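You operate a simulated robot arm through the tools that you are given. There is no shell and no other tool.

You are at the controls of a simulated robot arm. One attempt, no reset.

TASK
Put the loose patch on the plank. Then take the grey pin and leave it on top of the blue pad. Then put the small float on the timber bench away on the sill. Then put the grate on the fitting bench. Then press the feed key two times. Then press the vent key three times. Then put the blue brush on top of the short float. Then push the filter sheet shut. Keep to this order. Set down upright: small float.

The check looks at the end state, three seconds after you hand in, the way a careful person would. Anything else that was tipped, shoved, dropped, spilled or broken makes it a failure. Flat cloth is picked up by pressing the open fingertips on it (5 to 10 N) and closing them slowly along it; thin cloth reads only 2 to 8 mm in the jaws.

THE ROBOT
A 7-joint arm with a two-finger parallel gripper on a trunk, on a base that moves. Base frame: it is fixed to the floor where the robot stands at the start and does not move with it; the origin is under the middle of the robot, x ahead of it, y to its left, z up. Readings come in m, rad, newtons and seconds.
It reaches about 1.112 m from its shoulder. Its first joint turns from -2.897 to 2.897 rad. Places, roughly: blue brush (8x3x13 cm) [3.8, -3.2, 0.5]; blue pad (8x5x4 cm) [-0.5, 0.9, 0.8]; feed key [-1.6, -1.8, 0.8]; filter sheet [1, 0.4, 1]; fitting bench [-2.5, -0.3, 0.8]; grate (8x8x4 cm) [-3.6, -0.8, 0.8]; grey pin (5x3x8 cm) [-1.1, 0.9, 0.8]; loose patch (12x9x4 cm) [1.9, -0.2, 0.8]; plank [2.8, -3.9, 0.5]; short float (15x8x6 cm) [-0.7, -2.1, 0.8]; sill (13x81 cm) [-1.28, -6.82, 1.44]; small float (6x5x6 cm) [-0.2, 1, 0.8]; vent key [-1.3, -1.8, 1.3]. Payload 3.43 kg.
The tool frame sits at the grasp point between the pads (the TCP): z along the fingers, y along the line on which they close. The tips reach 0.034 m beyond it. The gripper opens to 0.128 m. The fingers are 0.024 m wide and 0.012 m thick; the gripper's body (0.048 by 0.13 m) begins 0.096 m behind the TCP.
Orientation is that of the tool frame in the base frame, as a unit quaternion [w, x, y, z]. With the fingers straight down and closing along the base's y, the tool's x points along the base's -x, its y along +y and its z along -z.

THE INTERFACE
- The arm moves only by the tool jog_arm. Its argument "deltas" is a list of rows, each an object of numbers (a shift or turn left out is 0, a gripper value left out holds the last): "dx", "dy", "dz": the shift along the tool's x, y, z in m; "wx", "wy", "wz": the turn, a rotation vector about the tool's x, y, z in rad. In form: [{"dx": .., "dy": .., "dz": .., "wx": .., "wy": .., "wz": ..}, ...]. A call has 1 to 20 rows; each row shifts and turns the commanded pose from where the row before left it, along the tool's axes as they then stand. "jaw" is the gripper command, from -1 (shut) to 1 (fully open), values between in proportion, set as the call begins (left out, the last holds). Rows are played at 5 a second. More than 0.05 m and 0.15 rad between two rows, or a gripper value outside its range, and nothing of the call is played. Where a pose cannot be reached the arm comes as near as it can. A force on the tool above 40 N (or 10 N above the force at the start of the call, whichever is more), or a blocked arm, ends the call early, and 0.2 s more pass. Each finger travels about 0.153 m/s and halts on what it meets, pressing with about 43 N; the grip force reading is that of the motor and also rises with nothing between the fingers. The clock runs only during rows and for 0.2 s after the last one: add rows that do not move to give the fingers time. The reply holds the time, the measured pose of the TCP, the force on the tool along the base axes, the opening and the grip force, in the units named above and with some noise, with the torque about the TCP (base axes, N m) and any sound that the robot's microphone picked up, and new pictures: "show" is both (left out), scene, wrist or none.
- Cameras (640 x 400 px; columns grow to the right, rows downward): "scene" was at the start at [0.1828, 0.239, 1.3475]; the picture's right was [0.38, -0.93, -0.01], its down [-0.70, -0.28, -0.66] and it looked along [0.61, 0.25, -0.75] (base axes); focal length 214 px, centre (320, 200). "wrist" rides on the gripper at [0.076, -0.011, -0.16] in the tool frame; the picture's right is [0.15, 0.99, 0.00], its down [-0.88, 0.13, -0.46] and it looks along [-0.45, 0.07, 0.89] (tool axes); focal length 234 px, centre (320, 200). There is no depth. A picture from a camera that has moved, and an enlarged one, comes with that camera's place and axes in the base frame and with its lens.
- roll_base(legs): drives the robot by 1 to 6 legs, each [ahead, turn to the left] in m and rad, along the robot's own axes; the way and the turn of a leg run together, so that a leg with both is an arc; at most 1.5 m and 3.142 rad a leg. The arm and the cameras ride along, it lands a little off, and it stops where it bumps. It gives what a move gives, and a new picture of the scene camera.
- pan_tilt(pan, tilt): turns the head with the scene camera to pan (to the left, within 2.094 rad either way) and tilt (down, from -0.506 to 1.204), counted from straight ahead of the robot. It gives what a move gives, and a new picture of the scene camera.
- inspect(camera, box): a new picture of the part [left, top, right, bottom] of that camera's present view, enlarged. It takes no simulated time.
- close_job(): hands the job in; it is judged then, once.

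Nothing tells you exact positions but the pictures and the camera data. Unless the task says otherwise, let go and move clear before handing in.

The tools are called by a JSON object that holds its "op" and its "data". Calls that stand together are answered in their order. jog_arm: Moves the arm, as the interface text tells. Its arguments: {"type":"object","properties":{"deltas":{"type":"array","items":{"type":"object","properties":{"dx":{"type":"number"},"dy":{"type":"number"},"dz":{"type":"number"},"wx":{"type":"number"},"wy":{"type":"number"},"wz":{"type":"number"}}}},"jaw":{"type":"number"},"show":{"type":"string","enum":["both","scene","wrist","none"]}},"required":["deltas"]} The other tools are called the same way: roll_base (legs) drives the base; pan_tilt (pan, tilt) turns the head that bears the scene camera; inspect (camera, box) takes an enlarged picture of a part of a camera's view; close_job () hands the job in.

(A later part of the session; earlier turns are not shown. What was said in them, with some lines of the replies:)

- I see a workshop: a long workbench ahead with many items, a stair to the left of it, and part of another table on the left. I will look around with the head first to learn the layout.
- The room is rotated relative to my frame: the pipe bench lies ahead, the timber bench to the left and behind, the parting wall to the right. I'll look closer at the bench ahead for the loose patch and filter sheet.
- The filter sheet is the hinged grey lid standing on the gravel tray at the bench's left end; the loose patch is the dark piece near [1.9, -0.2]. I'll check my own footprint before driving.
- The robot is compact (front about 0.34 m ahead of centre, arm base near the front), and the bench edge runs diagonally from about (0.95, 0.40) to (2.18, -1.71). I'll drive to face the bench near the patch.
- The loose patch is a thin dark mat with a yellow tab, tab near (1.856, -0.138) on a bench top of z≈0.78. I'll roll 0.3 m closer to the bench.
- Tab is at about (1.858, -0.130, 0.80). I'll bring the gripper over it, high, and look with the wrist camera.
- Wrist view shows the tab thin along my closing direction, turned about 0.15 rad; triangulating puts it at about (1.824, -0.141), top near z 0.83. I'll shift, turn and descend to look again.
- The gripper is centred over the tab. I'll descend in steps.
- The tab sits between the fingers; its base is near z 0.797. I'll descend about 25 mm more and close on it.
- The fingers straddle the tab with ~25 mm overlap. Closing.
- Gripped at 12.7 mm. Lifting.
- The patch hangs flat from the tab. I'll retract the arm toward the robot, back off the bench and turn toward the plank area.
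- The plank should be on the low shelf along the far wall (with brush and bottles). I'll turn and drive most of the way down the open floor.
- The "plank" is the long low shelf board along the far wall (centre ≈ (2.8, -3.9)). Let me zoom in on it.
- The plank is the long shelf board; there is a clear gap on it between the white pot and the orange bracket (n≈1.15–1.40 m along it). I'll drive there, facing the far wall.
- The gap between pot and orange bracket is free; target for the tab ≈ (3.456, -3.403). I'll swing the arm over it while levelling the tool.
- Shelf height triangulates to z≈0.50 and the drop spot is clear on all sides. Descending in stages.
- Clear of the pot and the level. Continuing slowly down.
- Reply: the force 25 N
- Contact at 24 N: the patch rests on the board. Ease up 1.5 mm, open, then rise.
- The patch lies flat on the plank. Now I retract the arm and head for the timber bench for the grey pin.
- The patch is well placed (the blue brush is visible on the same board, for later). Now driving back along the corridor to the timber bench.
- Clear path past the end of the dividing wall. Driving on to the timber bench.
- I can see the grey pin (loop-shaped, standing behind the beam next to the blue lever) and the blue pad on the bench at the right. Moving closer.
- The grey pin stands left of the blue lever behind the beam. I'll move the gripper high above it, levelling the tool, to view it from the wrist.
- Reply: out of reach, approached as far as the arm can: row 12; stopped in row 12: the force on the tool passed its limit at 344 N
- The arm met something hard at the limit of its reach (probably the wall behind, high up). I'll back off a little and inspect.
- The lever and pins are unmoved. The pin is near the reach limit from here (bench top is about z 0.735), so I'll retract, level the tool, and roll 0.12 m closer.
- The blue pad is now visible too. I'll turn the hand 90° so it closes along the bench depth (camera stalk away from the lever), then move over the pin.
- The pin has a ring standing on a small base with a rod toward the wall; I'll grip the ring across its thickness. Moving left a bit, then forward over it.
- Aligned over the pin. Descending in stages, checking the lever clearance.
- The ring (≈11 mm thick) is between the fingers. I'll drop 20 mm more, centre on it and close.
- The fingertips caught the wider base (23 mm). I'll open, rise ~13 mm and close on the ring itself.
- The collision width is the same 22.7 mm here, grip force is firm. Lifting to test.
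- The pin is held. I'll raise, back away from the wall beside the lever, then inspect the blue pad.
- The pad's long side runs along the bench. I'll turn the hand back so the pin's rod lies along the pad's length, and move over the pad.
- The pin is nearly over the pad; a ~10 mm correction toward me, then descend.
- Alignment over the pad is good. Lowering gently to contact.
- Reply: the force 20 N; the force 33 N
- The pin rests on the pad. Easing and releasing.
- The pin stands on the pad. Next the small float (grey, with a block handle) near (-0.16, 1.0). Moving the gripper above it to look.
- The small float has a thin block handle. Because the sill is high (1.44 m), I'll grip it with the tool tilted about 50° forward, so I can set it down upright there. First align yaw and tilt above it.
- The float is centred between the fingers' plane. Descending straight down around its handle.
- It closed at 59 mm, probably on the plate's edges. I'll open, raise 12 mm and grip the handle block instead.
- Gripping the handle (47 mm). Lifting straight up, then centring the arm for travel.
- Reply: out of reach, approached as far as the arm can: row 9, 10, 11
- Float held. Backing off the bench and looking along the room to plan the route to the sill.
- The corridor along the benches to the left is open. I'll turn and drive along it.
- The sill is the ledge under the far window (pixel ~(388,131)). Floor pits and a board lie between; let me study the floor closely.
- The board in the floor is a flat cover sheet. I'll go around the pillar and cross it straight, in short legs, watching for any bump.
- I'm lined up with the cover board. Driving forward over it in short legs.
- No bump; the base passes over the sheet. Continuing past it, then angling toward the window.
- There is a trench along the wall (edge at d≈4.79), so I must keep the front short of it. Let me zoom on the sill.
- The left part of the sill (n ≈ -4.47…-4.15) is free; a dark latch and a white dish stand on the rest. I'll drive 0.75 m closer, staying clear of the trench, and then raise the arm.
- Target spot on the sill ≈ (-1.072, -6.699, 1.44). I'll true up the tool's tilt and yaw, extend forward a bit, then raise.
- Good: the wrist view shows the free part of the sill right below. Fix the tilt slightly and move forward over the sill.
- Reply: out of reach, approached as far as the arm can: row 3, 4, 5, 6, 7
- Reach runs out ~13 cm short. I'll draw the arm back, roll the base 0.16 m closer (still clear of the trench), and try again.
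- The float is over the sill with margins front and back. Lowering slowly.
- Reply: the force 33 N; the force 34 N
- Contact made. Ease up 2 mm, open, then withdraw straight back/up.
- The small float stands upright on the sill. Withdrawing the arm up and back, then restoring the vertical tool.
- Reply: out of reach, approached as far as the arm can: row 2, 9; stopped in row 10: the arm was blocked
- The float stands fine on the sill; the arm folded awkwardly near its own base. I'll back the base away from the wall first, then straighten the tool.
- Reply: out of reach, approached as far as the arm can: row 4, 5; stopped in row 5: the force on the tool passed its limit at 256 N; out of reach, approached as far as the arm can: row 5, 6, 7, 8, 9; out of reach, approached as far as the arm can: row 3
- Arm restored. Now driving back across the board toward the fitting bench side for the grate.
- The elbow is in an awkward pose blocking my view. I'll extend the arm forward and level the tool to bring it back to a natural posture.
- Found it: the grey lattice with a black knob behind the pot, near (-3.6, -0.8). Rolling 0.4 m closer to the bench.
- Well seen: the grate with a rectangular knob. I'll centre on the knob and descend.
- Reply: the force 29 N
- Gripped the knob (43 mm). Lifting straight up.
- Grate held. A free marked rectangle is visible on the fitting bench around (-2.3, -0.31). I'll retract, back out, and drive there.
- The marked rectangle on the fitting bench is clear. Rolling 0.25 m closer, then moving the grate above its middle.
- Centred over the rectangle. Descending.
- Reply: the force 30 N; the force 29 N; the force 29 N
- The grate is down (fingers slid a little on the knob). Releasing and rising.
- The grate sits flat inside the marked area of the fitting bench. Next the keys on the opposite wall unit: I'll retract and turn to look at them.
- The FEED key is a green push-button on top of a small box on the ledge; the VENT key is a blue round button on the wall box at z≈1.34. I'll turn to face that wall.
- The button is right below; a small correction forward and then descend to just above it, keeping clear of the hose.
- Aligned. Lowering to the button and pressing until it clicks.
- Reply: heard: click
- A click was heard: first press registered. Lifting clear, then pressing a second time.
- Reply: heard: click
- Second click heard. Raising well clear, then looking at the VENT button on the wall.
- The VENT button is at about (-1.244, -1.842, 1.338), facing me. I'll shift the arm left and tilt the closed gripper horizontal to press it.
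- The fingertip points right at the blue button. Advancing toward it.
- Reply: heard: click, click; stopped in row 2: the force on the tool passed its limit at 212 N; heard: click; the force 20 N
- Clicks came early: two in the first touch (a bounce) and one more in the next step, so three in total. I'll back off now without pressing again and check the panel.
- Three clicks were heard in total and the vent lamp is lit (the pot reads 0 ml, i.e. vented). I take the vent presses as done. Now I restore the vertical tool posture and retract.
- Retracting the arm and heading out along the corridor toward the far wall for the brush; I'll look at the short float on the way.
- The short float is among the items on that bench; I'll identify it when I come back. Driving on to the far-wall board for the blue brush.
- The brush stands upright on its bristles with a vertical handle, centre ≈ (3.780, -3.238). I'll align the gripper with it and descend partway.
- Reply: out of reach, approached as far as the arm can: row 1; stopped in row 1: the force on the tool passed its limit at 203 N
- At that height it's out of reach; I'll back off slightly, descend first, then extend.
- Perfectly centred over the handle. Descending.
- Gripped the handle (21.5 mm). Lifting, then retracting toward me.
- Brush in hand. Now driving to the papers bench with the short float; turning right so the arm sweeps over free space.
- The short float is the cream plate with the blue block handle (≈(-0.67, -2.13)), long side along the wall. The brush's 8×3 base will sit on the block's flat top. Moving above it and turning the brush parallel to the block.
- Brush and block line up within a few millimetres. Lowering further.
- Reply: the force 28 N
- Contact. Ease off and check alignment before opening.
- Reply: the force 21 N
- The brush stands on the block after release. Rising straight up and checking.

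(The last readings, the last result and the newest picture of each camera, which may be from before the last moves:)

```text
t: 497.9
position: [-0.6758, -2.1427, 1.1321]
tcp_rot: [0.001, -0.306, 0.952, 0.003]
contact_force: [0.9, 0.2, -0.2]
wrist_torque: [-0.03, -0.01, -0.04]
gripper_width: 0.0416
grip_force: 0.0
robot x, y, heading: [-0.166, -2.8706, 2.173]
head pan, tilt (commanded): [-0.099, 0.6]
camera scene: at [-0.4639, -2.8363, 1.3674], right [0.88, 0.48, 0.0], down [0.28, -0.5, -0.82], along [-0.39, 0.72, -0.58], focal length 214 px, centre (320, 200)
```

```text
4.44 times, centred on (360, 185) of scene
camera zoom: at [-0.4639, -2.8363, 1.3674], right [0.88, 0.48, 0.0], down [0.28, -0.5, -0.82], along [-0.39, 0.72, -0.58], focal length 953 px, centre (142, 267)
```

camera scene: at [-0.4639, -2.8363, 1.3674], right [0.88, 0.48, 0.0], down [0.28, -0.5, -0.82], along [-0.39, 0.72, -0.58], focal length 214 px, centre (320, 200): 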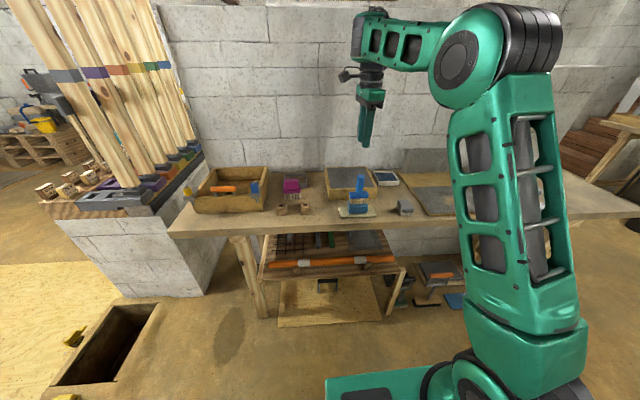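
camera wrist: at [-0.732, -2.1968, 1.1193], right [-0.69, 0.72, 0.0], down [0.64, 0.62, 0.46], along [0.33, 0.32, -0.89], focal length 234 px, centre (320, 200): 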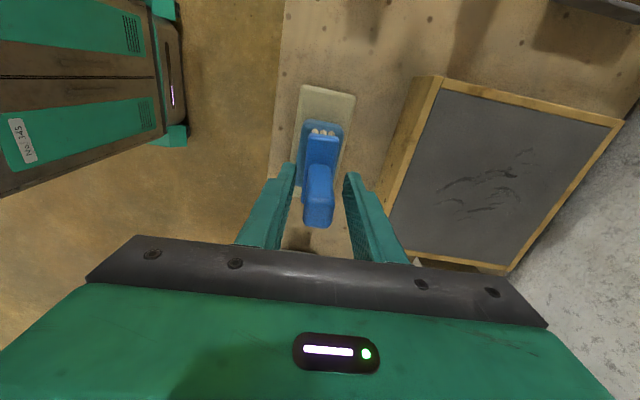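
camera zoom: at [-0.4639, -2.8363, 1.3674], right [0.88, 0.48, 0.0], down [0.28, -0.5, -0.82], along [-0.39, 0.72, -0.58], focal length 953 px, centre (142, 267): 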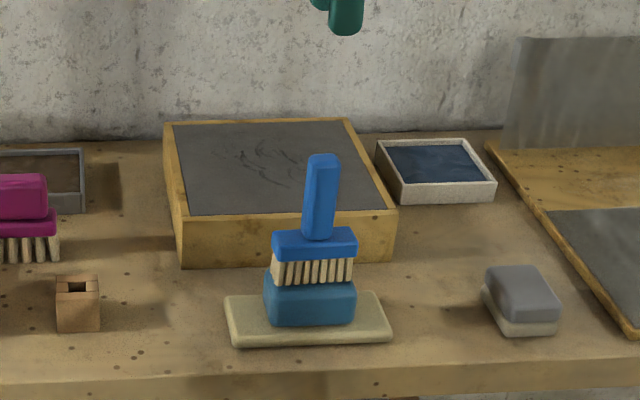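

The blue brush stands on the short float. Last step: the filter sheet on the gravel tray. Retracting and driving to the pipe bench's left end.

{"op": "jog_arm", "data": {"deltas": [{"dx": -0.0131, "dy": -0.0416}, {"dx": -0.0131, "dy": -0.0416}, {"dx": -0.0131, "dy": -0.0416}, {"dx": -0.0131, "dy": -0.0416}, {"dx": -0.0131, "dy": -0.0416}, {"dx": -0.0131, "dy": -0.0416}, {"dx": -0.0131, "dy": -0.0416}, {"wz": -0.141}, {"wz": -0.141}, {"wz": -0.141}, {"wz": -0.141}, {"wz": -0.141}, {"wz": -0.141}, {"wz": -0.141}, {"wz": -0.141}, {"wz": -0.141}, {"wz": -0.141}, {"wz": -0.141}, {}], "jaw": -1, "show": "none"}}

{"op": "roll_base", "data": {"legs": [[0, -1.542], [1.0, 0], [0.85, 0], [0, 1.443], [1.2, 0], [0.5, 0]]}}

{"op": "pan_tilt", "data": {"pan": -0.9, "tilt": 0.4}}

```text
t: 499.2
position: [-0.4926, -2.2838, 1.1371]
tcp_rot: [0.0, -0.302, 0.953, 0.007]
contact_force: [-0.7, 1.3, -1.4]
wrist_torque: [-0.18, -0.04, -0.01]
gripper_width: 0.0001
grip_force: 32.8
robot x, y, heading: [-0.1644, -2.866, 2.178]
head pan, tilt (commanded): [-0.099, 0.6]
stopped in row 6: the arm was blocked; the commanded pose is now the measured one
```

```text
t: 525.3
position: [0.2536, 0.3145, 1.1373]
tcp_rot: [0.002, -0.255, 0.967, 0.008]
contact_force: [-0.3, 0.4, -0.2]
wrist_torque: [0.0, -0.03, 0.01]
gripper_width: 0.0001
grip_force: 33.0
robot x, y, heading: [0.5233, -0.2988, 2.081]
head pan, tilt (commanded): [-0.099, 0.6]
camera scene: at [0.2307, -0.2381, 1.3674], right [0.92, 0.4, 0.0], down [0.23, -0.53, -0.82], along [-0.32, 0.75, -0.58], focal length 214 px, centre (320, 200)
```

scene: 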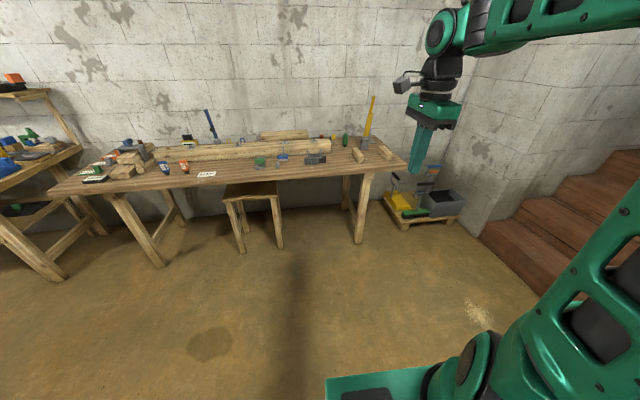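

```text
t: 526.4
position: [0.2613, 0.303, 1.1465]
tcp_rot: [0.0, -0.256, 0.966, 0.015]
contact_force: [0.1, -0.4, -0.2]
wrist_torque: [-0.04, -0.01, -0.05]
gripper_width: 0.0
grip_force: 33.1
robot x, y, heading: [0.5242, -0.3002, 2.08]
head pan, tilt (commanded): [-0.901, 0.4]
camera scene: at [0.301, -0.2334, 1.386], right [0.92, -0.38, 0.01], down [-0.14, -0.37, -0.92], along [0.35, 0.85, -0.4], focal length 214 px, centre (320, 200)
```

scene: 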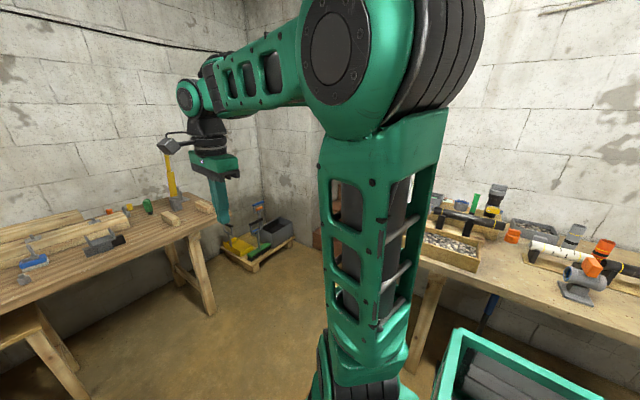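

{"op": "jog_arm", "data": {"deltas": [{"wz": -0.141}, {"wz": -0.141}, {"wz": -0.141}, {"wz": -0.141}, {"wz": -0.141}, {"wz": -0.141}, {"wz": -0.141}, {"wz": -0.141}, {"wz": -0.141}, {"wz": -0.141}, {"wz": -0.141}, {}], "show": "none"}}

{"op": "roll_base", "data": {"legs": [[0, -1.1]]}}

{"op": "pan_tilt", "data": {"pan": -0.2, "tilt": 0.4}}

```text
t: 529.0
position: [0.2614, 0.3018, 1.1468]
tcp_rot: [-0.011, 0.86, -0.511, -0.01]
contact_force: [-0.5, 0.3, 0.3]
wrist_torque: [-0.02, 0.01, 0.0]
gripper_width: 0.0001
grip_force: 32.8
robot x, y, heading: [0.5221, -0.3008, 2.072]
head pan, tilt (commanded): [-0.901, 0.4]
```

```text
t: 532.5
position: [0.9392, 0.2133, 1.1465]
tcp_rot: [0.014, -0.468, 0.884, 0.004]
contact_force: [0.2, 0.4, -1.1]
wrist_torque: [0.01, -0.02, 0.06]
gripper_width: 0.0
grip_force: 33.0
robot x, y, heading: [0.5168, -0.291, 0.989]
head pan, tilt (commanded): [-0.901, 0.4]
camera scene: at [0.4709, -0.0613, 1.3861], right [0.09, -1.0, 0.01], down [-0.39, -0.04, -0.92], along [0.91, 0.07, -0.4], focal length 214 px, centre (320, 200)
```

scene: 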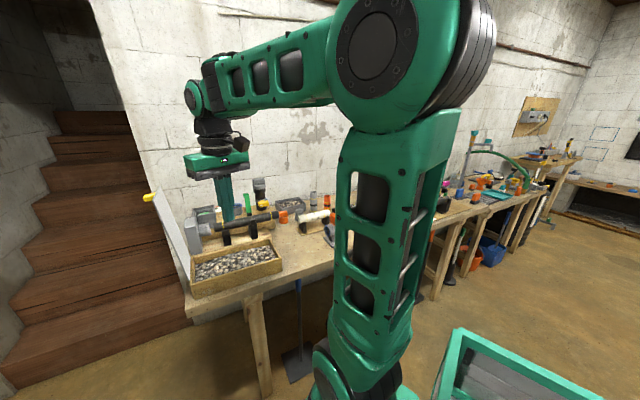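

```text
t: 533.6
position: [0.932, 0.2012, 1.154]
tcp_rot: [0.019, -0.467, 0.884, 0.006]
contact_force: [-0.9, 1.1, 0.7]
wrist_torque: [-0.02, 0.02, 0.03]
gripper_width: 0.0
grip_force: 33.2
robot x, y, heading: [0.5179, -0.2851, 0.987]
head pan, tilt (commanded): [-0.201, 0.4]
camera scene: at [0.4442, -0.0037, 1.3856], right [0.71, -0.71, 0.0], down [-0.28, -0.29, -0.92], along [0.65, 0.65, -0.4], focal length 214 px, centre (320, 200)
```

scene: 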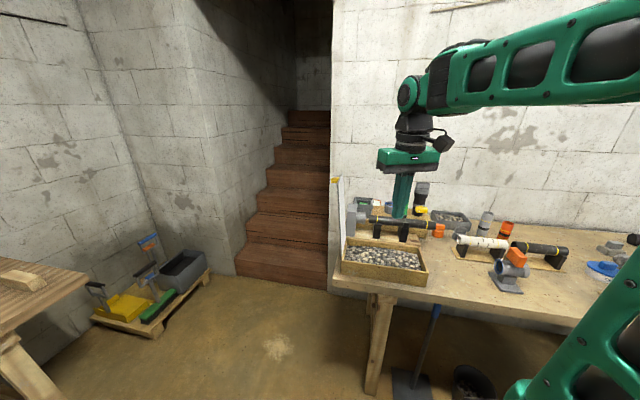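

{"op": "inspect", "data": {"camera": "scene", "box": [310, 160, 470, 300]}}

{"op": "pan_tilt", "data": {"pan": 0.4, "tilt": 0.4}}

```text
2.86 times, centred on (390, 230) of scene
camera zoom: at [0.4442, -0.0037, 1.3856], right [0.71, -0.71, 0.0], down [-0.28, -0.29, -0.92], along [0.65, 0.65, -0.4], focal length 613 px, centre (120, 114)
```

zoom: 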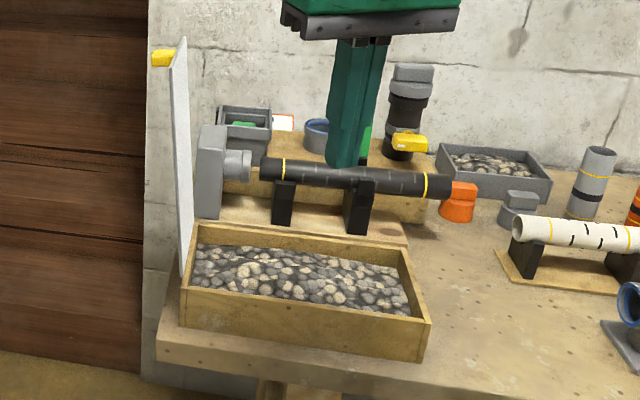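

```text
t: 534.6
position: [0.9302, 0.2012, 1.1541]
tcp_rot: [0.019, -0.469, 0.883, 0.006]
contact_force: [0.5, -0.2, 0.5]
wrist_torque: [0.01, -0.02, 0.02]
gripper_width: 0.0002
grip_force: 33.0
robot x, y, heading: [0.5128, -0.2873, 0.985]
head pan, tilt (commanded): [0.4, 0.4]
camera scene: at [0.3957, 0.0218, 1.3857], right [0.98, -0.19, -0.01], down [-0.08, -0.39, -0.92], along [0.17, 0.9, -0.4], focal length 214 px, centre (320, 200)
```

scene: 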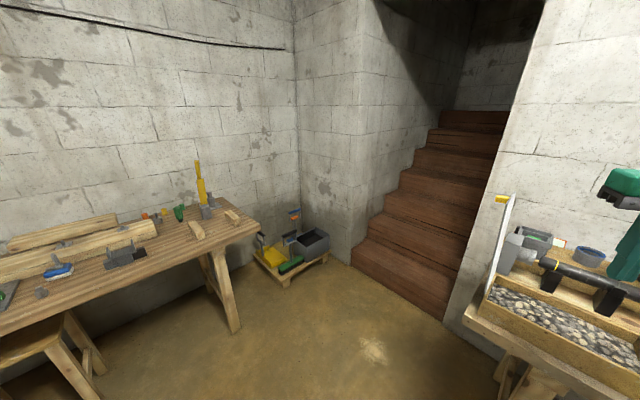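

The sheet is a nearly vertical hinged plate at the tray's left end (hinge ≈ d 0.15, z 0.87; top z ≈ 1.2, knob in the middle of its outer face). I'll bring the closed gripper around to its outer (left) side.

{"op": "jog_arm", "data": {"deltas": [{"wy": 0.039, "wz": 0.1}, {"wz": 0.12}, {"wz": 0.12}, {"wz": 0.108}, {"dy": 0.045, "dz": 0.003}, {"dy": 0.045, "dz": 0.003}, {"dy": 0.045, "dz": 0.003}, {"dy": 0.045, "dz": 0.003}, {"dy": 0.045, "dz": 0.003}, {"dy": 0.045, "dz": 0.003}, {"dy": 0.035, "dz": 0.003}, {}]}}

{"op": "inspect", "data": {"camera": "wrist", "box": [160, 0, 640, 300]}}

```text
t: 537.2
position: [0.7785, 0.4655, 1.1321]
tcp_rot: [0.002, -0.259, 0.966, -0.002]
contact_force: [-0.7, -0.6, 0.1]
wrist_torque: [0.0, 0.04, -0.01]
gripper_width: 0.0
grip_force: 32.6
robot x, y, heading: [0.5151, -0.2852, 0.991]
head pan, tilt (commanded): [0.4, 0.4]
camera scene: at [0.3957, 0.0219, 1.3857], right [0.98, -0.18, -0.01], down [-0.08, -0.39, -0.92], along [0.17, 0.9, -0.4], focal length 214 px, centre (320, 200)
camera wrist: at [0.7171, 0.4172, 1.2924], right [-0.62, 0.78, 0.0], down [0.69, 0.55, 0.46], along [0.36, 0.28, -0.89], focal length 234 px, centre (320, 200)
```

scene: 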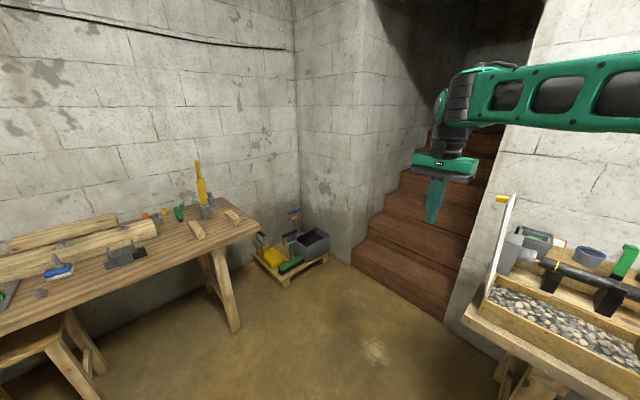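
wrist: 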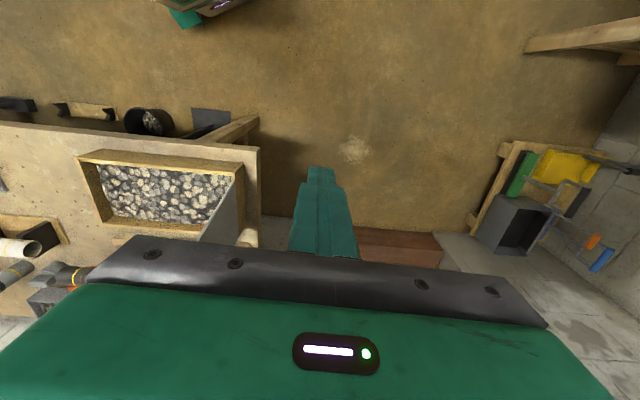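

```text
1.33 times, centred on (400, 150) of wrist
camera zoom: at [0.7171, 0.4172, 1.2924], right [-0.62, 0.78, 0.0], down [0.69, 0.55, 0.46], along [0.36, 0.28, -0.89], focal length 312 px, centre (213, 267)
```

zoom: 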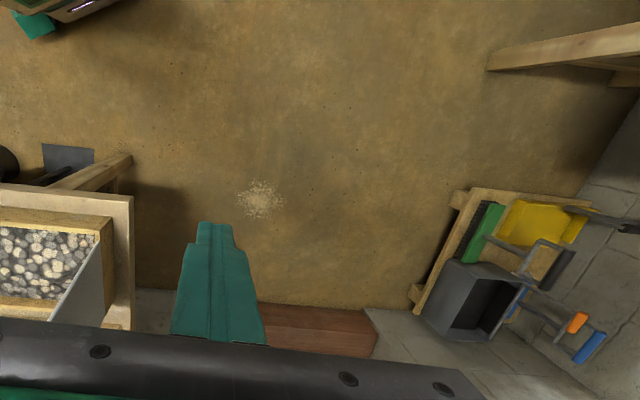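

{"op": "jog_arm", "data": {"deltas": [{"dx": -0.047}, {"dx": -0.047}, {"dx": -0.046}, {}]}}

{"op": "pan_tilt", "data": {"pan": 0.1, "tilt": 0.4}}

{"op": "inspect", "data": {"camera": "scene", "box": [340, 100, 540, 300]}}

```text
t: 538.2
position: [0.8999, 0.5347, 1.1346]
tcp_rot: [0.001, -0.26, 0.966, -0.001]
contact_force: [-0.6, -0.4, 0.4]
wrist_torque: [-0.02, 0.01, -0.01]
gripper_width: 0.0
grip_force: 33.4
robot x, y, heading: [0.5165, -0.2924, 0.985]
head pan, tilt (commanded): [0.4, 0.4]
camera scene: at [0.3957, 0.022, 1.3857], right [0.98, -0.18, -0.01], down [-0.08, -0.39, -0.92], along [0.17, 0.9, -0.4], focal length 214 px, centre (320, 200)
camera wrist: at [0.8392, 0.4867, 1.2939], right [-0.62, 0.78, 0.0], down [0.69, 0.56, 0.46], along [0.36, 0.28, -0.89], focal length 234 px, centre (320, 200)
```

scene: 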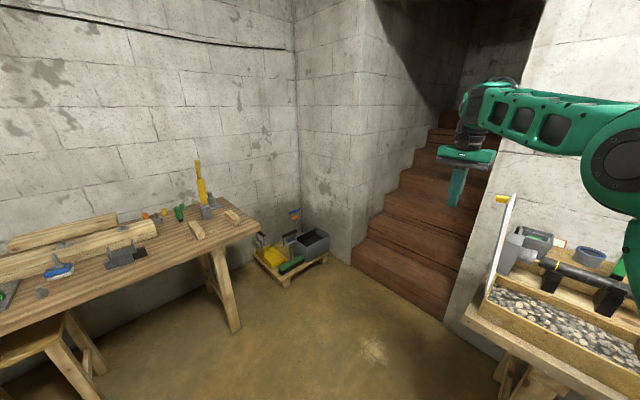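
wrist: 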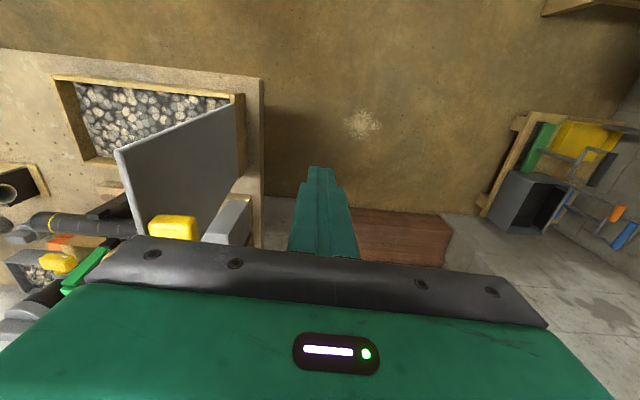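

```text
t: 539.0
position: [0.9006, 0.534, 1.1342]
tcp_rot: [0.002, -0.26, 0.966, -0.001]
contact_force: [0.6, 0.2, -0.3]
wrist_torque: [-0.02, 0.01, -0.01]
gripper_width: 0.0
grip_force: 32.7
robot x, y, heading: [0.5124, -0.2858, 0.984]
head pan, tilt (commanded): [0.099, 0.4]
camera scene: at [0.4218, 0.0129, 1.3856], right [0.88, -0.47, 0.0], down [-0.19, -0.35, -0.92], along [0.43, 0.81, -0.4], focal length 214 px, centre (320, 200)
```

scene: 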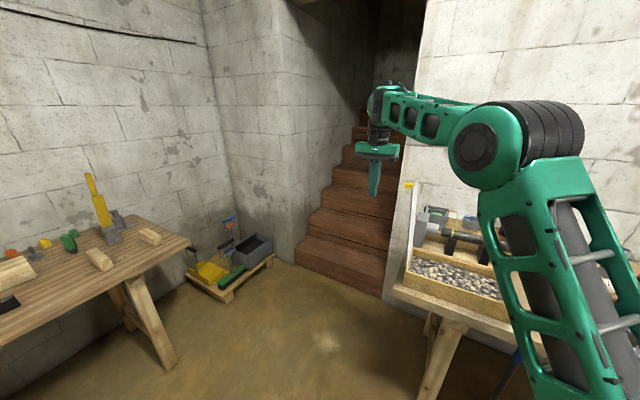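

```text
2.00 times, centred on (440, 200) of scene
camera zoom: at [0.4218, 0.0129, 1.3856], right [0.88, -0.47, 0.0], down [-0.19, -0.35, -0.92], along [0.43, 0.81, -0.4], focal length 429 px, centre (80, 200)
```

zoom: 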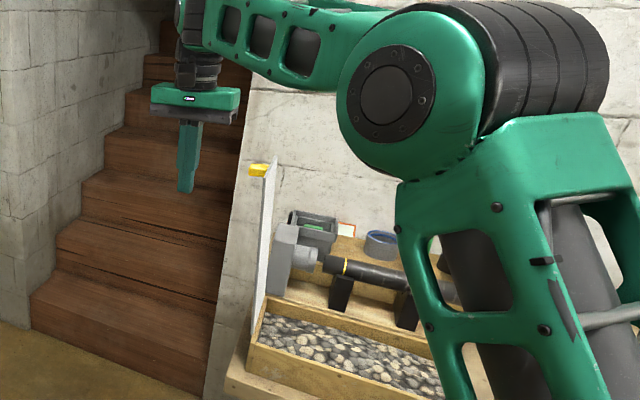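

Now I can see the sheet's outer face and knob. I'll push toward the tray at a spot beside the knob, starting with the approach and the first few degrees.

{"op": "jog_arm", "data": {"deltas": [{"dx": 0.006, "dy": -0.045}, {"dy": -0.035}, {"dy": -0.02}, {}], "show": "none"}}

{"op": "jog_arm", "data": {"deltas": [{"dy": -0.015}, {"dy": -0.015}, {}], "show": "both"}}

```text
t: 540.0
position: [0.9429, 0.4446, 1.136]
tcp_rot: [0.003, -0.26, 0.966, -0.001]
contact_force: [-1.2, -0.4, -1.1]
wrist_torque: [0.03, 0.01, 0.0]
gripper_width: 0.0
grip_force: 32.7
robot x, y, heading: [0.5153, -0.2866, 0.987]
head pan, tilt (commanded): [0.099, 0.4]
```

```text
t: 540.8
position: [0.9591, 0.4202, 1.1358]
tcp_rot: [0.001, -0.259, 0.966, -0.001]
contact_force: [0.4, -0.1, -0.3]
wrist_torque: [0.01, 0.01, 0.04]
gripper_width: 0.0002
grip_force: 33.5
robot x, y, heading: [0.5182, -0.2894, 0.985]
head pan, tilt (commanded): [0.099, 0.4]
camera scene: at [0.4219, 0.0129, 1.3856], right [0.88, -0.47, 0.0], down [-0.19, -0.35, -0.92], along [0.43, 0.81, -0.4], focal length 214 px, centre (320, 200)
camera wrist: at [0.8982, 0.372, 1.2948], right [-0.62, 0.78, 0.0], down [0.69, 0.56, 0.46], along [0.36, 0.28, -0.89], focal length 234 px, centre (320, 200)
```

scene: 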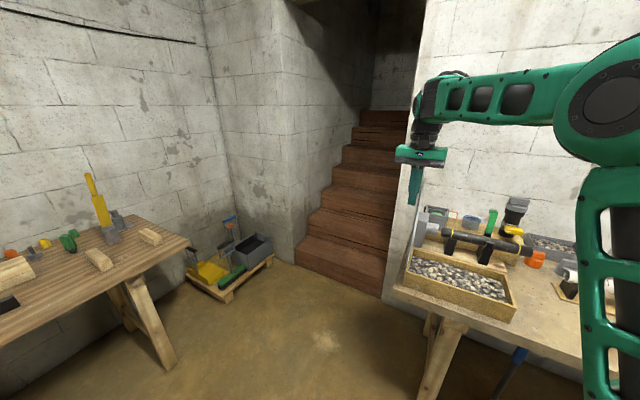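
wrist: 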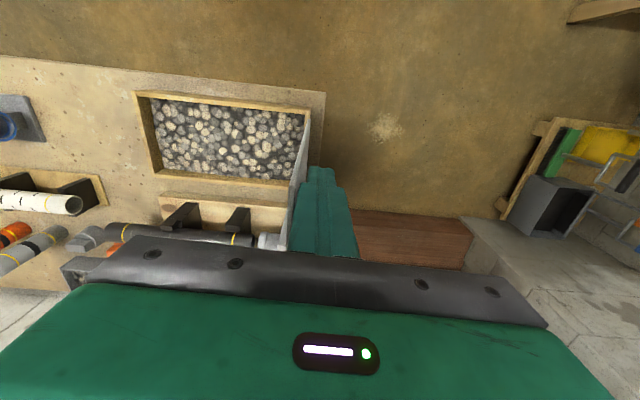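

{"op": "jog_arm", "data": {"deltas": [{"dy": -0.012}, {"dy": -0.012}, {}], "show": "none"}}

{"op": "jog_arm", "data": {"deltas": [{"dy": -0.015}, {"dy": -0.015}, {}], "show": "both"}}

```text
t: 541.6
position: [0.9709, 0.3999, 1.1335]
tcp_rot: [0.002, -0.26, 0.966, -0.002]
contact_force: [1.0, -0.7, -0.4]
wrist_torque: [0.04, 0.01, -0.03]
gripper_width: 0.0
grip_force: 33.5
robot x, y, heading: [0.5141, -0.2875, 0.984]
head pan, tilt (commanded): [0.099, 0.4]
```

```text
t: 542.4
position: [0.9873, 0.3732, 1.1342]
tcp_rot: [0.002, -0.26, 0.966, -0.002]
contact_force: [-0.3, 0.1, -0.4]
wrist_torque: [0.0, -0.03, 0.02]
gripper_width: 0.0
grip_force: 33.4
robot x, y, heading: [0.5134, -0.2909, 0.985]
head pan, tilt (commanded): [0.099, 0.4]
camera scene: at [0.4219, 0.0128, 1.3856], right [0.88, -0.47, 0.0], down [-0.19, -0.35, -0.92], along [0.43, 0.81, -0.4], focal length 214 px, centre (320, 200)
camera wrist: at [0.9254, 0.3251, 1.2938], right [-0.62, 0.78, 0.0], down [0.69, 0.56, 0.46], along [0.36, 0.28, -0.89], focal length 234 px, centre (320, 200)
```

scene: 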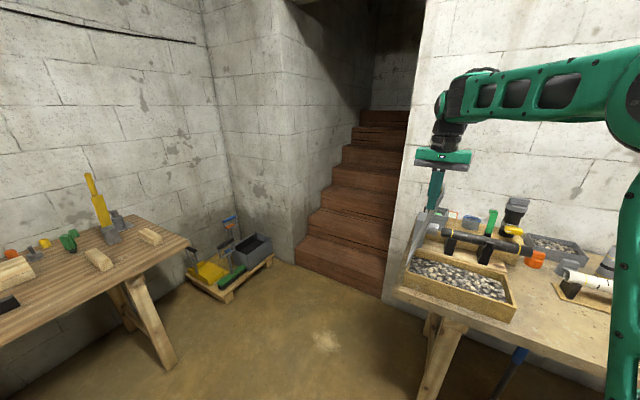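
wrist: 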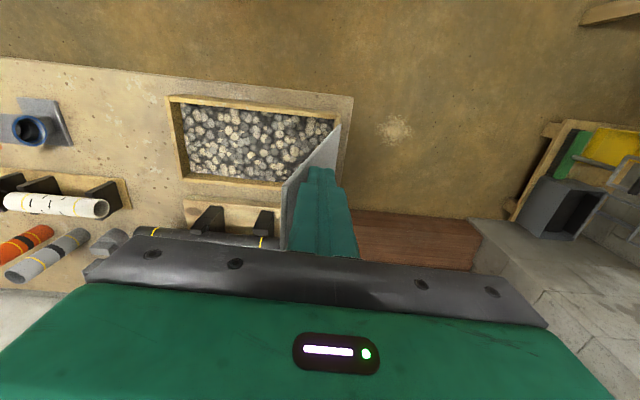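

The sheet turns with very little force. Continuing along its arc.

{"op": "jog_arm", "data": {"deltas": [{"dy": -0.016, "dz": 0.003}, {"dy": -0.016, "dz": 0.004}, {"dy": -0.015, "dz": 0.005}, {"dy": -0.015, "dz": 0.006}, {"dy": -0.014, "dz": 0.007}, {"dy": -0.014, "dz": 0.008}, {}], "show": "both"}}

```text
t: 544.0
position: [1.0304, 0.2947, 1.1017]
tcp_rot: [0.003, -0.259, 0.966, -0.001]
contact_force: [-0.6, 0.4, -0.4]
wrist_torque: [0.02, 0.0, 0.01]
gripper_width: 0.0
grip_force: 33.3
robot x, y, heading: [0.5108, -0.2865, 0.985]
head pan, tilt (commanded): [0.099, 0.4]
camera scene: at [0.4219, 0.0128, 1.3856], right [0.88, -0.47, 0.0], down [-0.19, -0.35, -0.92], along [0.43, 0.81, -0.4], focal length 214 px, centre (320, 200)
camera wrist: at [0.9698, 0.2463, 1.2606], right [-0.62, 0.78, 0.0], down [0.69, 0.56, 0.46], along [0.36, 0.28, -0.89], focal length 234 px, centre (320, 200)
```

scene: 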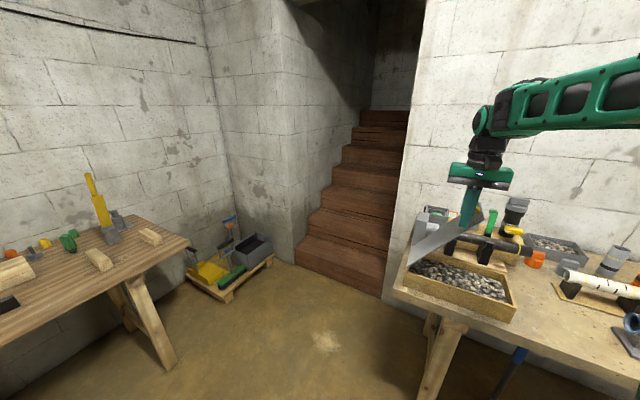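
wrist: 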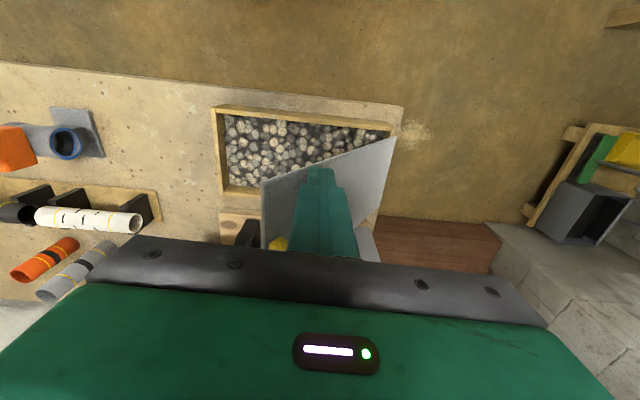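

{"op": "jog_arm", "data": {"deltas": [{"dy": -0.008, "dz": 0.0084}, {"dy": -0.008, "dz": 0.0084}, {"dy": -0.0119, "dz": 0.0108}, {"dy": -0.0119, "dz": 0.0108}, {"dy": -0.0103, "dz": 0.0124}, {"dy": -0.0103, "dz": 0.0124}, {"dy": -0.0084, "dz": 0.0137}, {"dy": -0.0084, "dz": 0.0137}, {}], "show": "both"}}

```text
t: 546.0
position: [1.0715, 0.2284, 1.0103]
tcp_rot: [0.003, -0.26, 0.966, -0.002]
contact_force: [-0.2, -0.4, -0.2]
wrist_torque: [-0.05, 0.0, 0.0]
gripper_width: 0.0
grip_force: 32.6
robot x, y, heading: [0.5103, -0.2894, 0.985]
head pan, tilt (commanded): [0.099, 0.4]
camera scene: at [0.4218, 0.0128, 1.3856], right [0.88, -0.47, 0.0], down [-0.19, -0.35, -0.92], along [0.43, 0.81, -0.4], focal length 214 px, centre (320, 200)
camera wrist: at [1.0099, 0.1802, 1.1702], right [-0.62, 0.78, 0.0], down [0.69, 0.56, 0.46], along [0.36, 0.28, -0.89], focal length 234 px, centre (320, 200)
```

scene: 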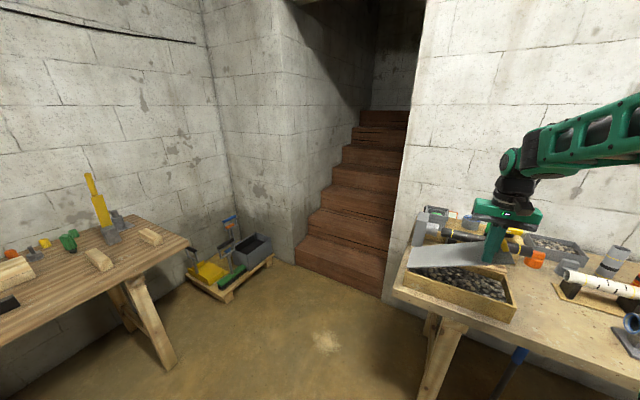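
wrist: 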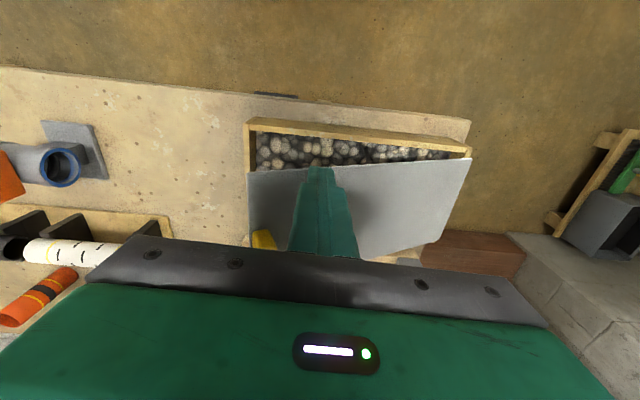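

{"op": "jog_arm", "data": {"deltas": [{"dy": -0.0065, "dz": 0.0147}, {"dy": -0.0065, "dz": 0.0147}, {"dy": -0.0044, "dz": 0.0154}, {"dy": -0.0043, "dz": 0.0155}, {}], "show": "both"}}

{"op": "inspect", "data": {"camera": "scene", "box": [380, 170, 560, 330]}}

```text
t: 547.2
position: [1.081, 0.2098, 0.9519]
tcp_rot: [0.002, -0.26, 0.966, -0.001]
contact_force: [-0.7, 0.8, -0.2]
wrist_torque: [0.02, -0.03, -0.02]
gripper_width: 0.0001
grip_force: 33.4
robot x, y, heading: [0.5136, -0.2893, 0.983]
head pan, tilt (commanded): [0.099, 0.4]
camera scene: at [0.4218, 0.0128, 1.3856], right [0.88, -0.47, 0.0], down [-0.19, -0.35, -0.92], along [0.43, 0.81, -0.4], focal length 214 px, centre (320, 200)
camera wrist: at [1.0201, 0.1617, 1.1107], right [-0.62, 0.78, 0.0], down [0.69, 0.56, 0.46], along [0.36, 0.28, -0.89], focal length 234 px, centre (320, 200)
```

scene: 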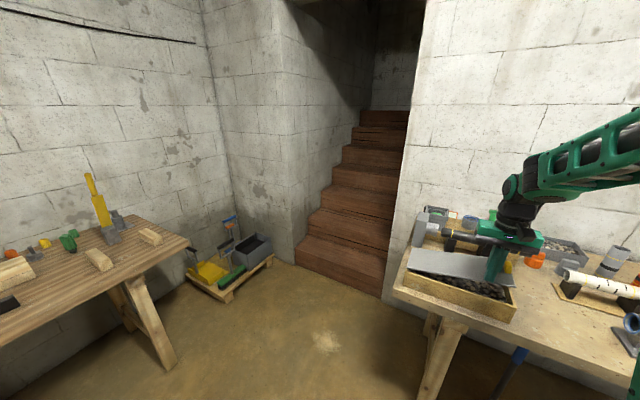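
wrist: 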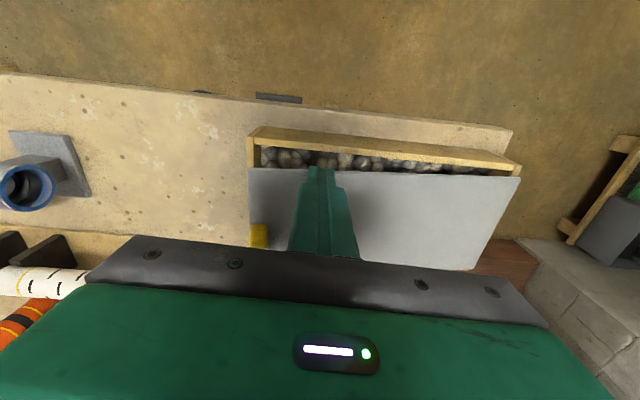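

```text
2.50 times, centred on (470, 250) of scene
camera zoom: at [0.4218, 0.0128, 1.3856], right [0.88, -0.47, 0.0], down [-0.19, -0.35, -0.92], along [0.43, 0.81, -0.4], focal length 536 px, centre (-55, 75)
```

zoom: 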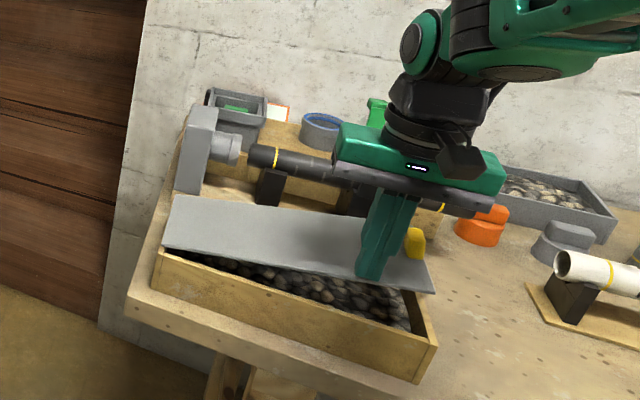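

{"op": "jog_arm", "data": {"deltas": [{"dy": -0.003, "dz": 0.012}, {"dy": -0.002, "dz": 0.01}, {}], "show": "none"}}

{"op": "jog_arm", "data": {"deltas": [{"dz": 0.006}, {"dz": 0.006}, {}], "show": "none"}}

{"op": "inspect", "data": {"camera": "scene", "box": [380, 170, 560, 330]}}

```text
t: 548.0
position: [1.0843, 0.2056, 0.9287]
tcp_rot: [0.002, -0.26, 0.966, -0.001]
contact_force: [-0.6, 0.7, -0.2]
wrist_torque: [-0.01, 0.01, -0.01]
gripper_width: 0.0
grip_force: 32.9
robot x, y, heading: [0.5143, -0.2901, 0.983]
head pan, tilt (commanded): [0.099, 0.4]
```

```text
t: 548.8
position: [1.0836, 0.206, 0.9167]
tcp_rot: [0.003, -0.26, 0.966, -0.001]
contact_force: [0.3, 0.3, -0.6]
wrist_torque: [0.02, 0.01, -0.04]
gripper_width: 0.0
grip_force: 33.2
robot x, y, heading: [0.5133, -0.2889, 0.983]
head pan, tilt (commanded): [0.099, 0.4]
```

```text
2.50 times, centred on (470, 250) of scene
camera zoom: at [0.4219, 0.0128, 1.3856], right [0.88, -0.47, 0.0], down [-0.19, -0.35, -0.92], along [0.43, 0.81, -0.4], focal length 536 px, centre (-55, 75)
```

zoom: 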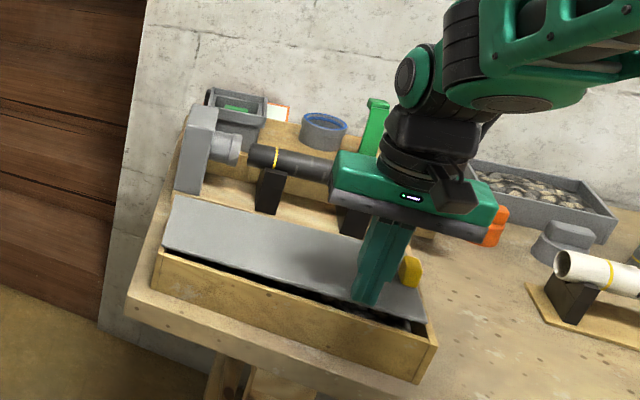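

{"op": "jog_arm", "data": {"deltas": [{"dz": 0.006}, {"dz": 0.006}, {}], "show": "none"}}

{"op": "jog_arm", "data": {"deltas": [{"dz": 0.005}, {"dz": 0.004}, {}], "show": "none"}}

{"op": "inspect", "data": {"camera": "scene", "box": [380, 170, 560, 330]}}

```text
t: 549.6
position: [1.0845, 0.2059, 0.9046]
tcp_rot: [0.003, -0.26, 0.966, 0.001]
contact_force: [-0.9, 0.6, 17.4]
wrist_torque: [0.01, 0.16, 0.03]
gripper_width: 0.0
grip_force: 32.6
robot x, y, heading: [0.5134, -0.2878, 0.988]
head pan, tilt (commanded): [0.099, 0.4]
```

```text
t: 550.0
position: [1.0785, 0.1954, 0.91]
tcp_rot: [0.008, -0.26, 0.966, 0.004]
contact_force: [1.1, 1.0, -1.4]
wrist_torque: [-0.06, 0.05, -0.01]
gripper_width: 0.0
grip_force: 32.7
robot x, y, heading: [0.5144, -0.2911, 0.987]
head pan, tilt (commanded): [0.099, 0.4]
stopped in row 2: the force on the tool passed its limit at 45 N (the readings are from after the stop); the commanded pose is now the measured one
```

```text
2.50 times, centred on (470, 250) of scene
camera zoom: at [0.4225, 0.0135, 1.3855], right [0.88, -0.47, 0.0], down [-0.19, -0.36, -0.92], along [0.43, 0.81, -0.4], focal length 536 px, centre (-55, 75)
```

zoom: 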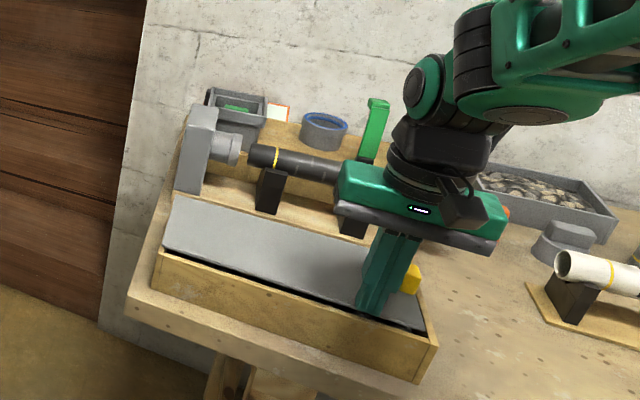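

A firm stop was met: the sheet is down. Raising the gripper and checking that it stays shut.

{"op": "jog_arm", "data": {"deltas": [{"dz": -0.02}, {"dz": -0.04}, {"dz": -0.045}, {"dz": -0.045}, {"dz": -0.045}, {"dx": 0.045}, {"dx": 0.045}, {"dx": 0.04}, {}], "show": "both"}}

{"op": "inspect", "data": {"camera": "scene", "box": [380, 170, 560, 330]}}

{"op": "inspect", "data": {"camera": "wrist", "box": [200, 60, 560, 285]}}

```text
t: 552.0
position: [0.9607, 0.1292, 1.1037]
tcp_rot: [0.007, -0.26, 0.965, 0.004]
contact_force: [0.4, -0.4, -0.3]
wrist_torque: [0.0, 0.02, -0.02]
gripper_width: 0.0
grip_force: 32.6
robot x, y, heading: [0.5162, -0.2905, 0.986]
head pan, tilt (commanded): [0.099, 0.4]
camera scene: at [0.4218, 0.0128, 1.3856], right [0.88, -0.47, 0.0], down [-0.19, -0.35, -0.92], along [0.43, 0.81, -0.4], focal length 214 px, centre (320, 200)
camera wrist: at [0.8981, 0.0791, 1.2612], right [-0.62, 0.78, 0.0], down [0.69, 0.55, 0.47], along [0.37, 0.29, -0.88], focal length 234 px, centre (320, 200)
```

scene: 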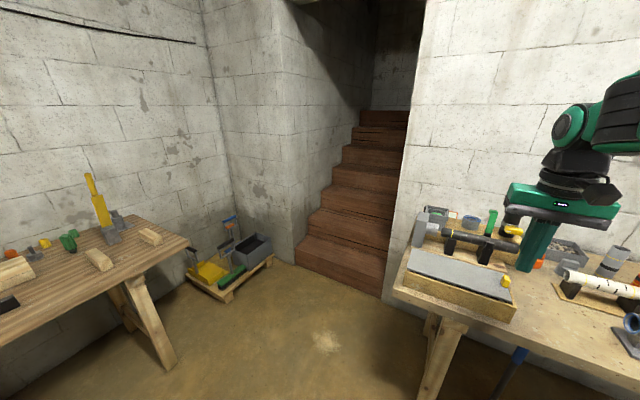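
wrist: 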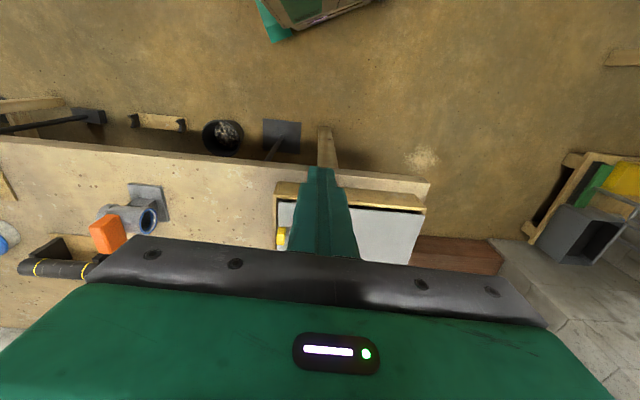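

```text
2.50 times, centred on (470, 250) of scene
camera zoom: at [0.4218, 0.0128, 1.3856], right [0.88, -0.47, 0.0], down [-0.19, -0.35, -0.92], along [0.43, 0.81, -0.4], focal length 536 px, centre (-55, 75)
```

zoom: 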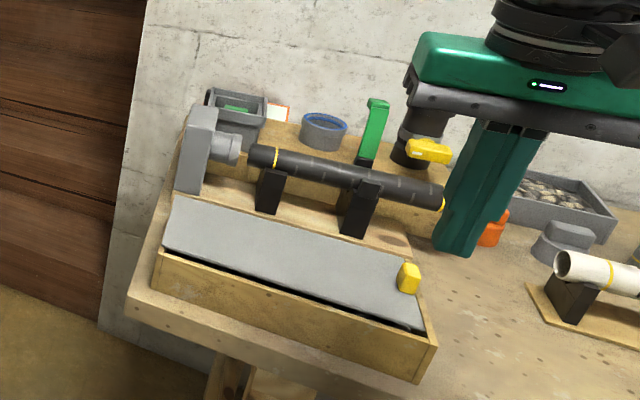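

```text
1.78 times, centred on (380, 172) of wrist
camera zoom: at [0.8981, 0.0791, 1.2612], right [-0.62, 0.78, 0.0], down [0.69, 0.55, 0.47], along [0.37, 0.29, -0.88], focal length 416 px, centre (213, 249)
```

zoom: 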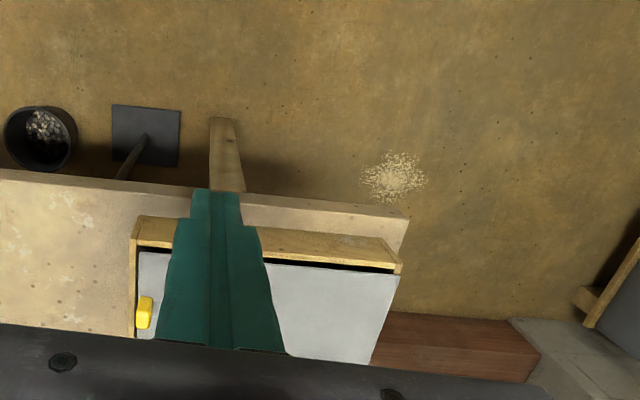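

The filter sheet lies shut on the tray and stays there. For certainty I'll drive a little way to double-check the brush on the short float before handing in.

{"op": "roll_base", "data": {"legs": [[0, -2.03], [0.7, 0]]}}

{"op": "pan_tilt", "data": {"pan": -1.9, "tilt": 0.45}}

{"op": "inspect", "data": {"camera": "scene", "box": [180, 100, 320, 230]}}

```text
t: 561.4
position: [1.0575, -1.4811, 1.1028]
tcp_rot: [0.008, 0.679, 0.734, -0.006]
contact_force: [-0.3, -0.4, -0.7]
wrist_torque: [-0.02, 0.04, -0.04]
gripper_width: 0.0
grip_force: 33.1
robot x, y, heading: [0.8734, -0.9031, -1.033]
head pan, tilt (commanded): [0.099, 0.4]
camera scene: at [1.1867, -0.9468, 1.3856], right [-0.8, -0.59, 0.0], down [-0.24, 0.32, -0.92], along [0.55, -0.74, -0.4], focal length 214 px, centre (320, 200)
```

scene: 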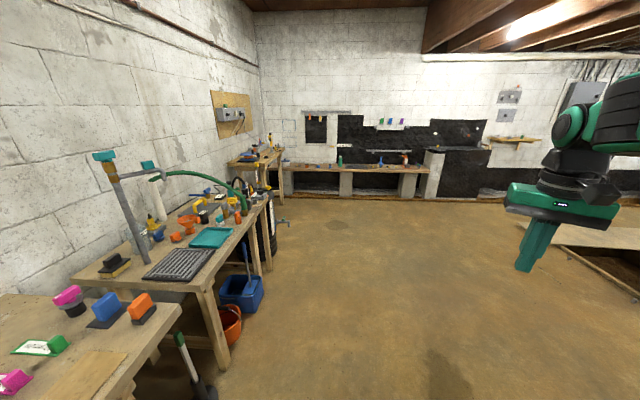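

```text
t: 563.3
position: [1.0499, -1.4685, 1.1091]
tcp_rot: [0.013, 0.68, 0.733, -0.006]
contact_force: [0.1, 0.1, 0.2]
wrist_torque: [0.0, 0.02, 0.02]
gripper_width: 0.0001
grip_force: 33.2
robot x, y, heading: [0.8734, -0.8949, -1.037]
head pan, tilt (commanded): [-1.901, 0.45]
camera scene: at [1.0417, -0.8913, 1.3826], right [-0.21, 0.98, 0.01], down [0.42, 0.1, -0.9], along [-0.88, -0.18, -0.43], focal length 214 px, centre (320, 200)
```

scene: 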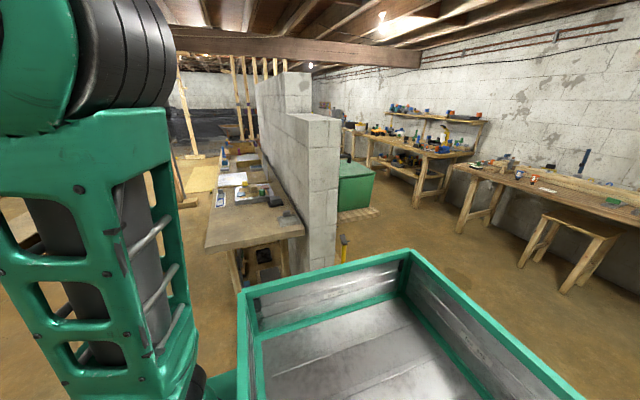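

```text
3.08 times, centred on (250, 165) of scene
camera zoom: at [1.0417, -0.8913, 1.3826], right [-0.21, 0.98, 0.01], down [0.42, 0.1, -0.9], along [-0.88, -0.18, -0.43], focal length 660 px, centre (535, 308)
```

zoom: 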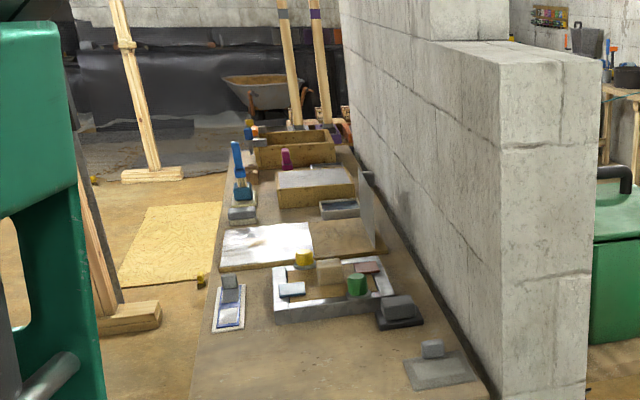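

The brush still stands on the short float, the sheet stayed shut when I left it, and the arm is clear of everything. All eight steps were done in order, with the vent's three clicks counted from a first touch that bounced, so I'm handing in.

{"op": "close_job", "data": {}}

```text
The job is handed in.
```

I did all eight steps in the order given and handed the job in. The vent key is the one step I can't fully vouch for.

| Step | Result |
|---|---|
| Loose patch | Lying flat on the plank, between the white pot and the orange bracket |
| Grey pin | Standing on the blue pad |
| Small float | Upright on the left part of the window sill |
| Grate | Flat inside the marked rectangle on the fitting bench |
| Feed key | Pressed twice, one click heard each time |
| Vent key | Three clicks heard, but not from three separate presses |
| Blue brush | Upright on the short float's handle block; still standing when I looked again at the end |
| Filter sheet | Pushed down to a firm stop; it stayed shut when I let go |

- **Vent key:** The arm touched the button sooner than I expected and hit it hard, peaking at 212 N. It bounced and gave two clicks, then one more on the next small push. I stopped there and counted that as three presses. The vent lamp is now lit and the pot reads 0 ml, down from 450 ml before the vent presses.
- **Force stops:** The arm also stopped on high force readings (200 to 350 N) three times when it was stretched to its limit or folded close to its base. Twice it also stopped as blocked, most likely for the same reason. I saw nothing moved afterwards in the pictures.
- **Drive route:** To reach the sill I drove across the loose board covering the floor. The teal hose across the corridor also lay in my path several times; it still looked straight in the pictures.
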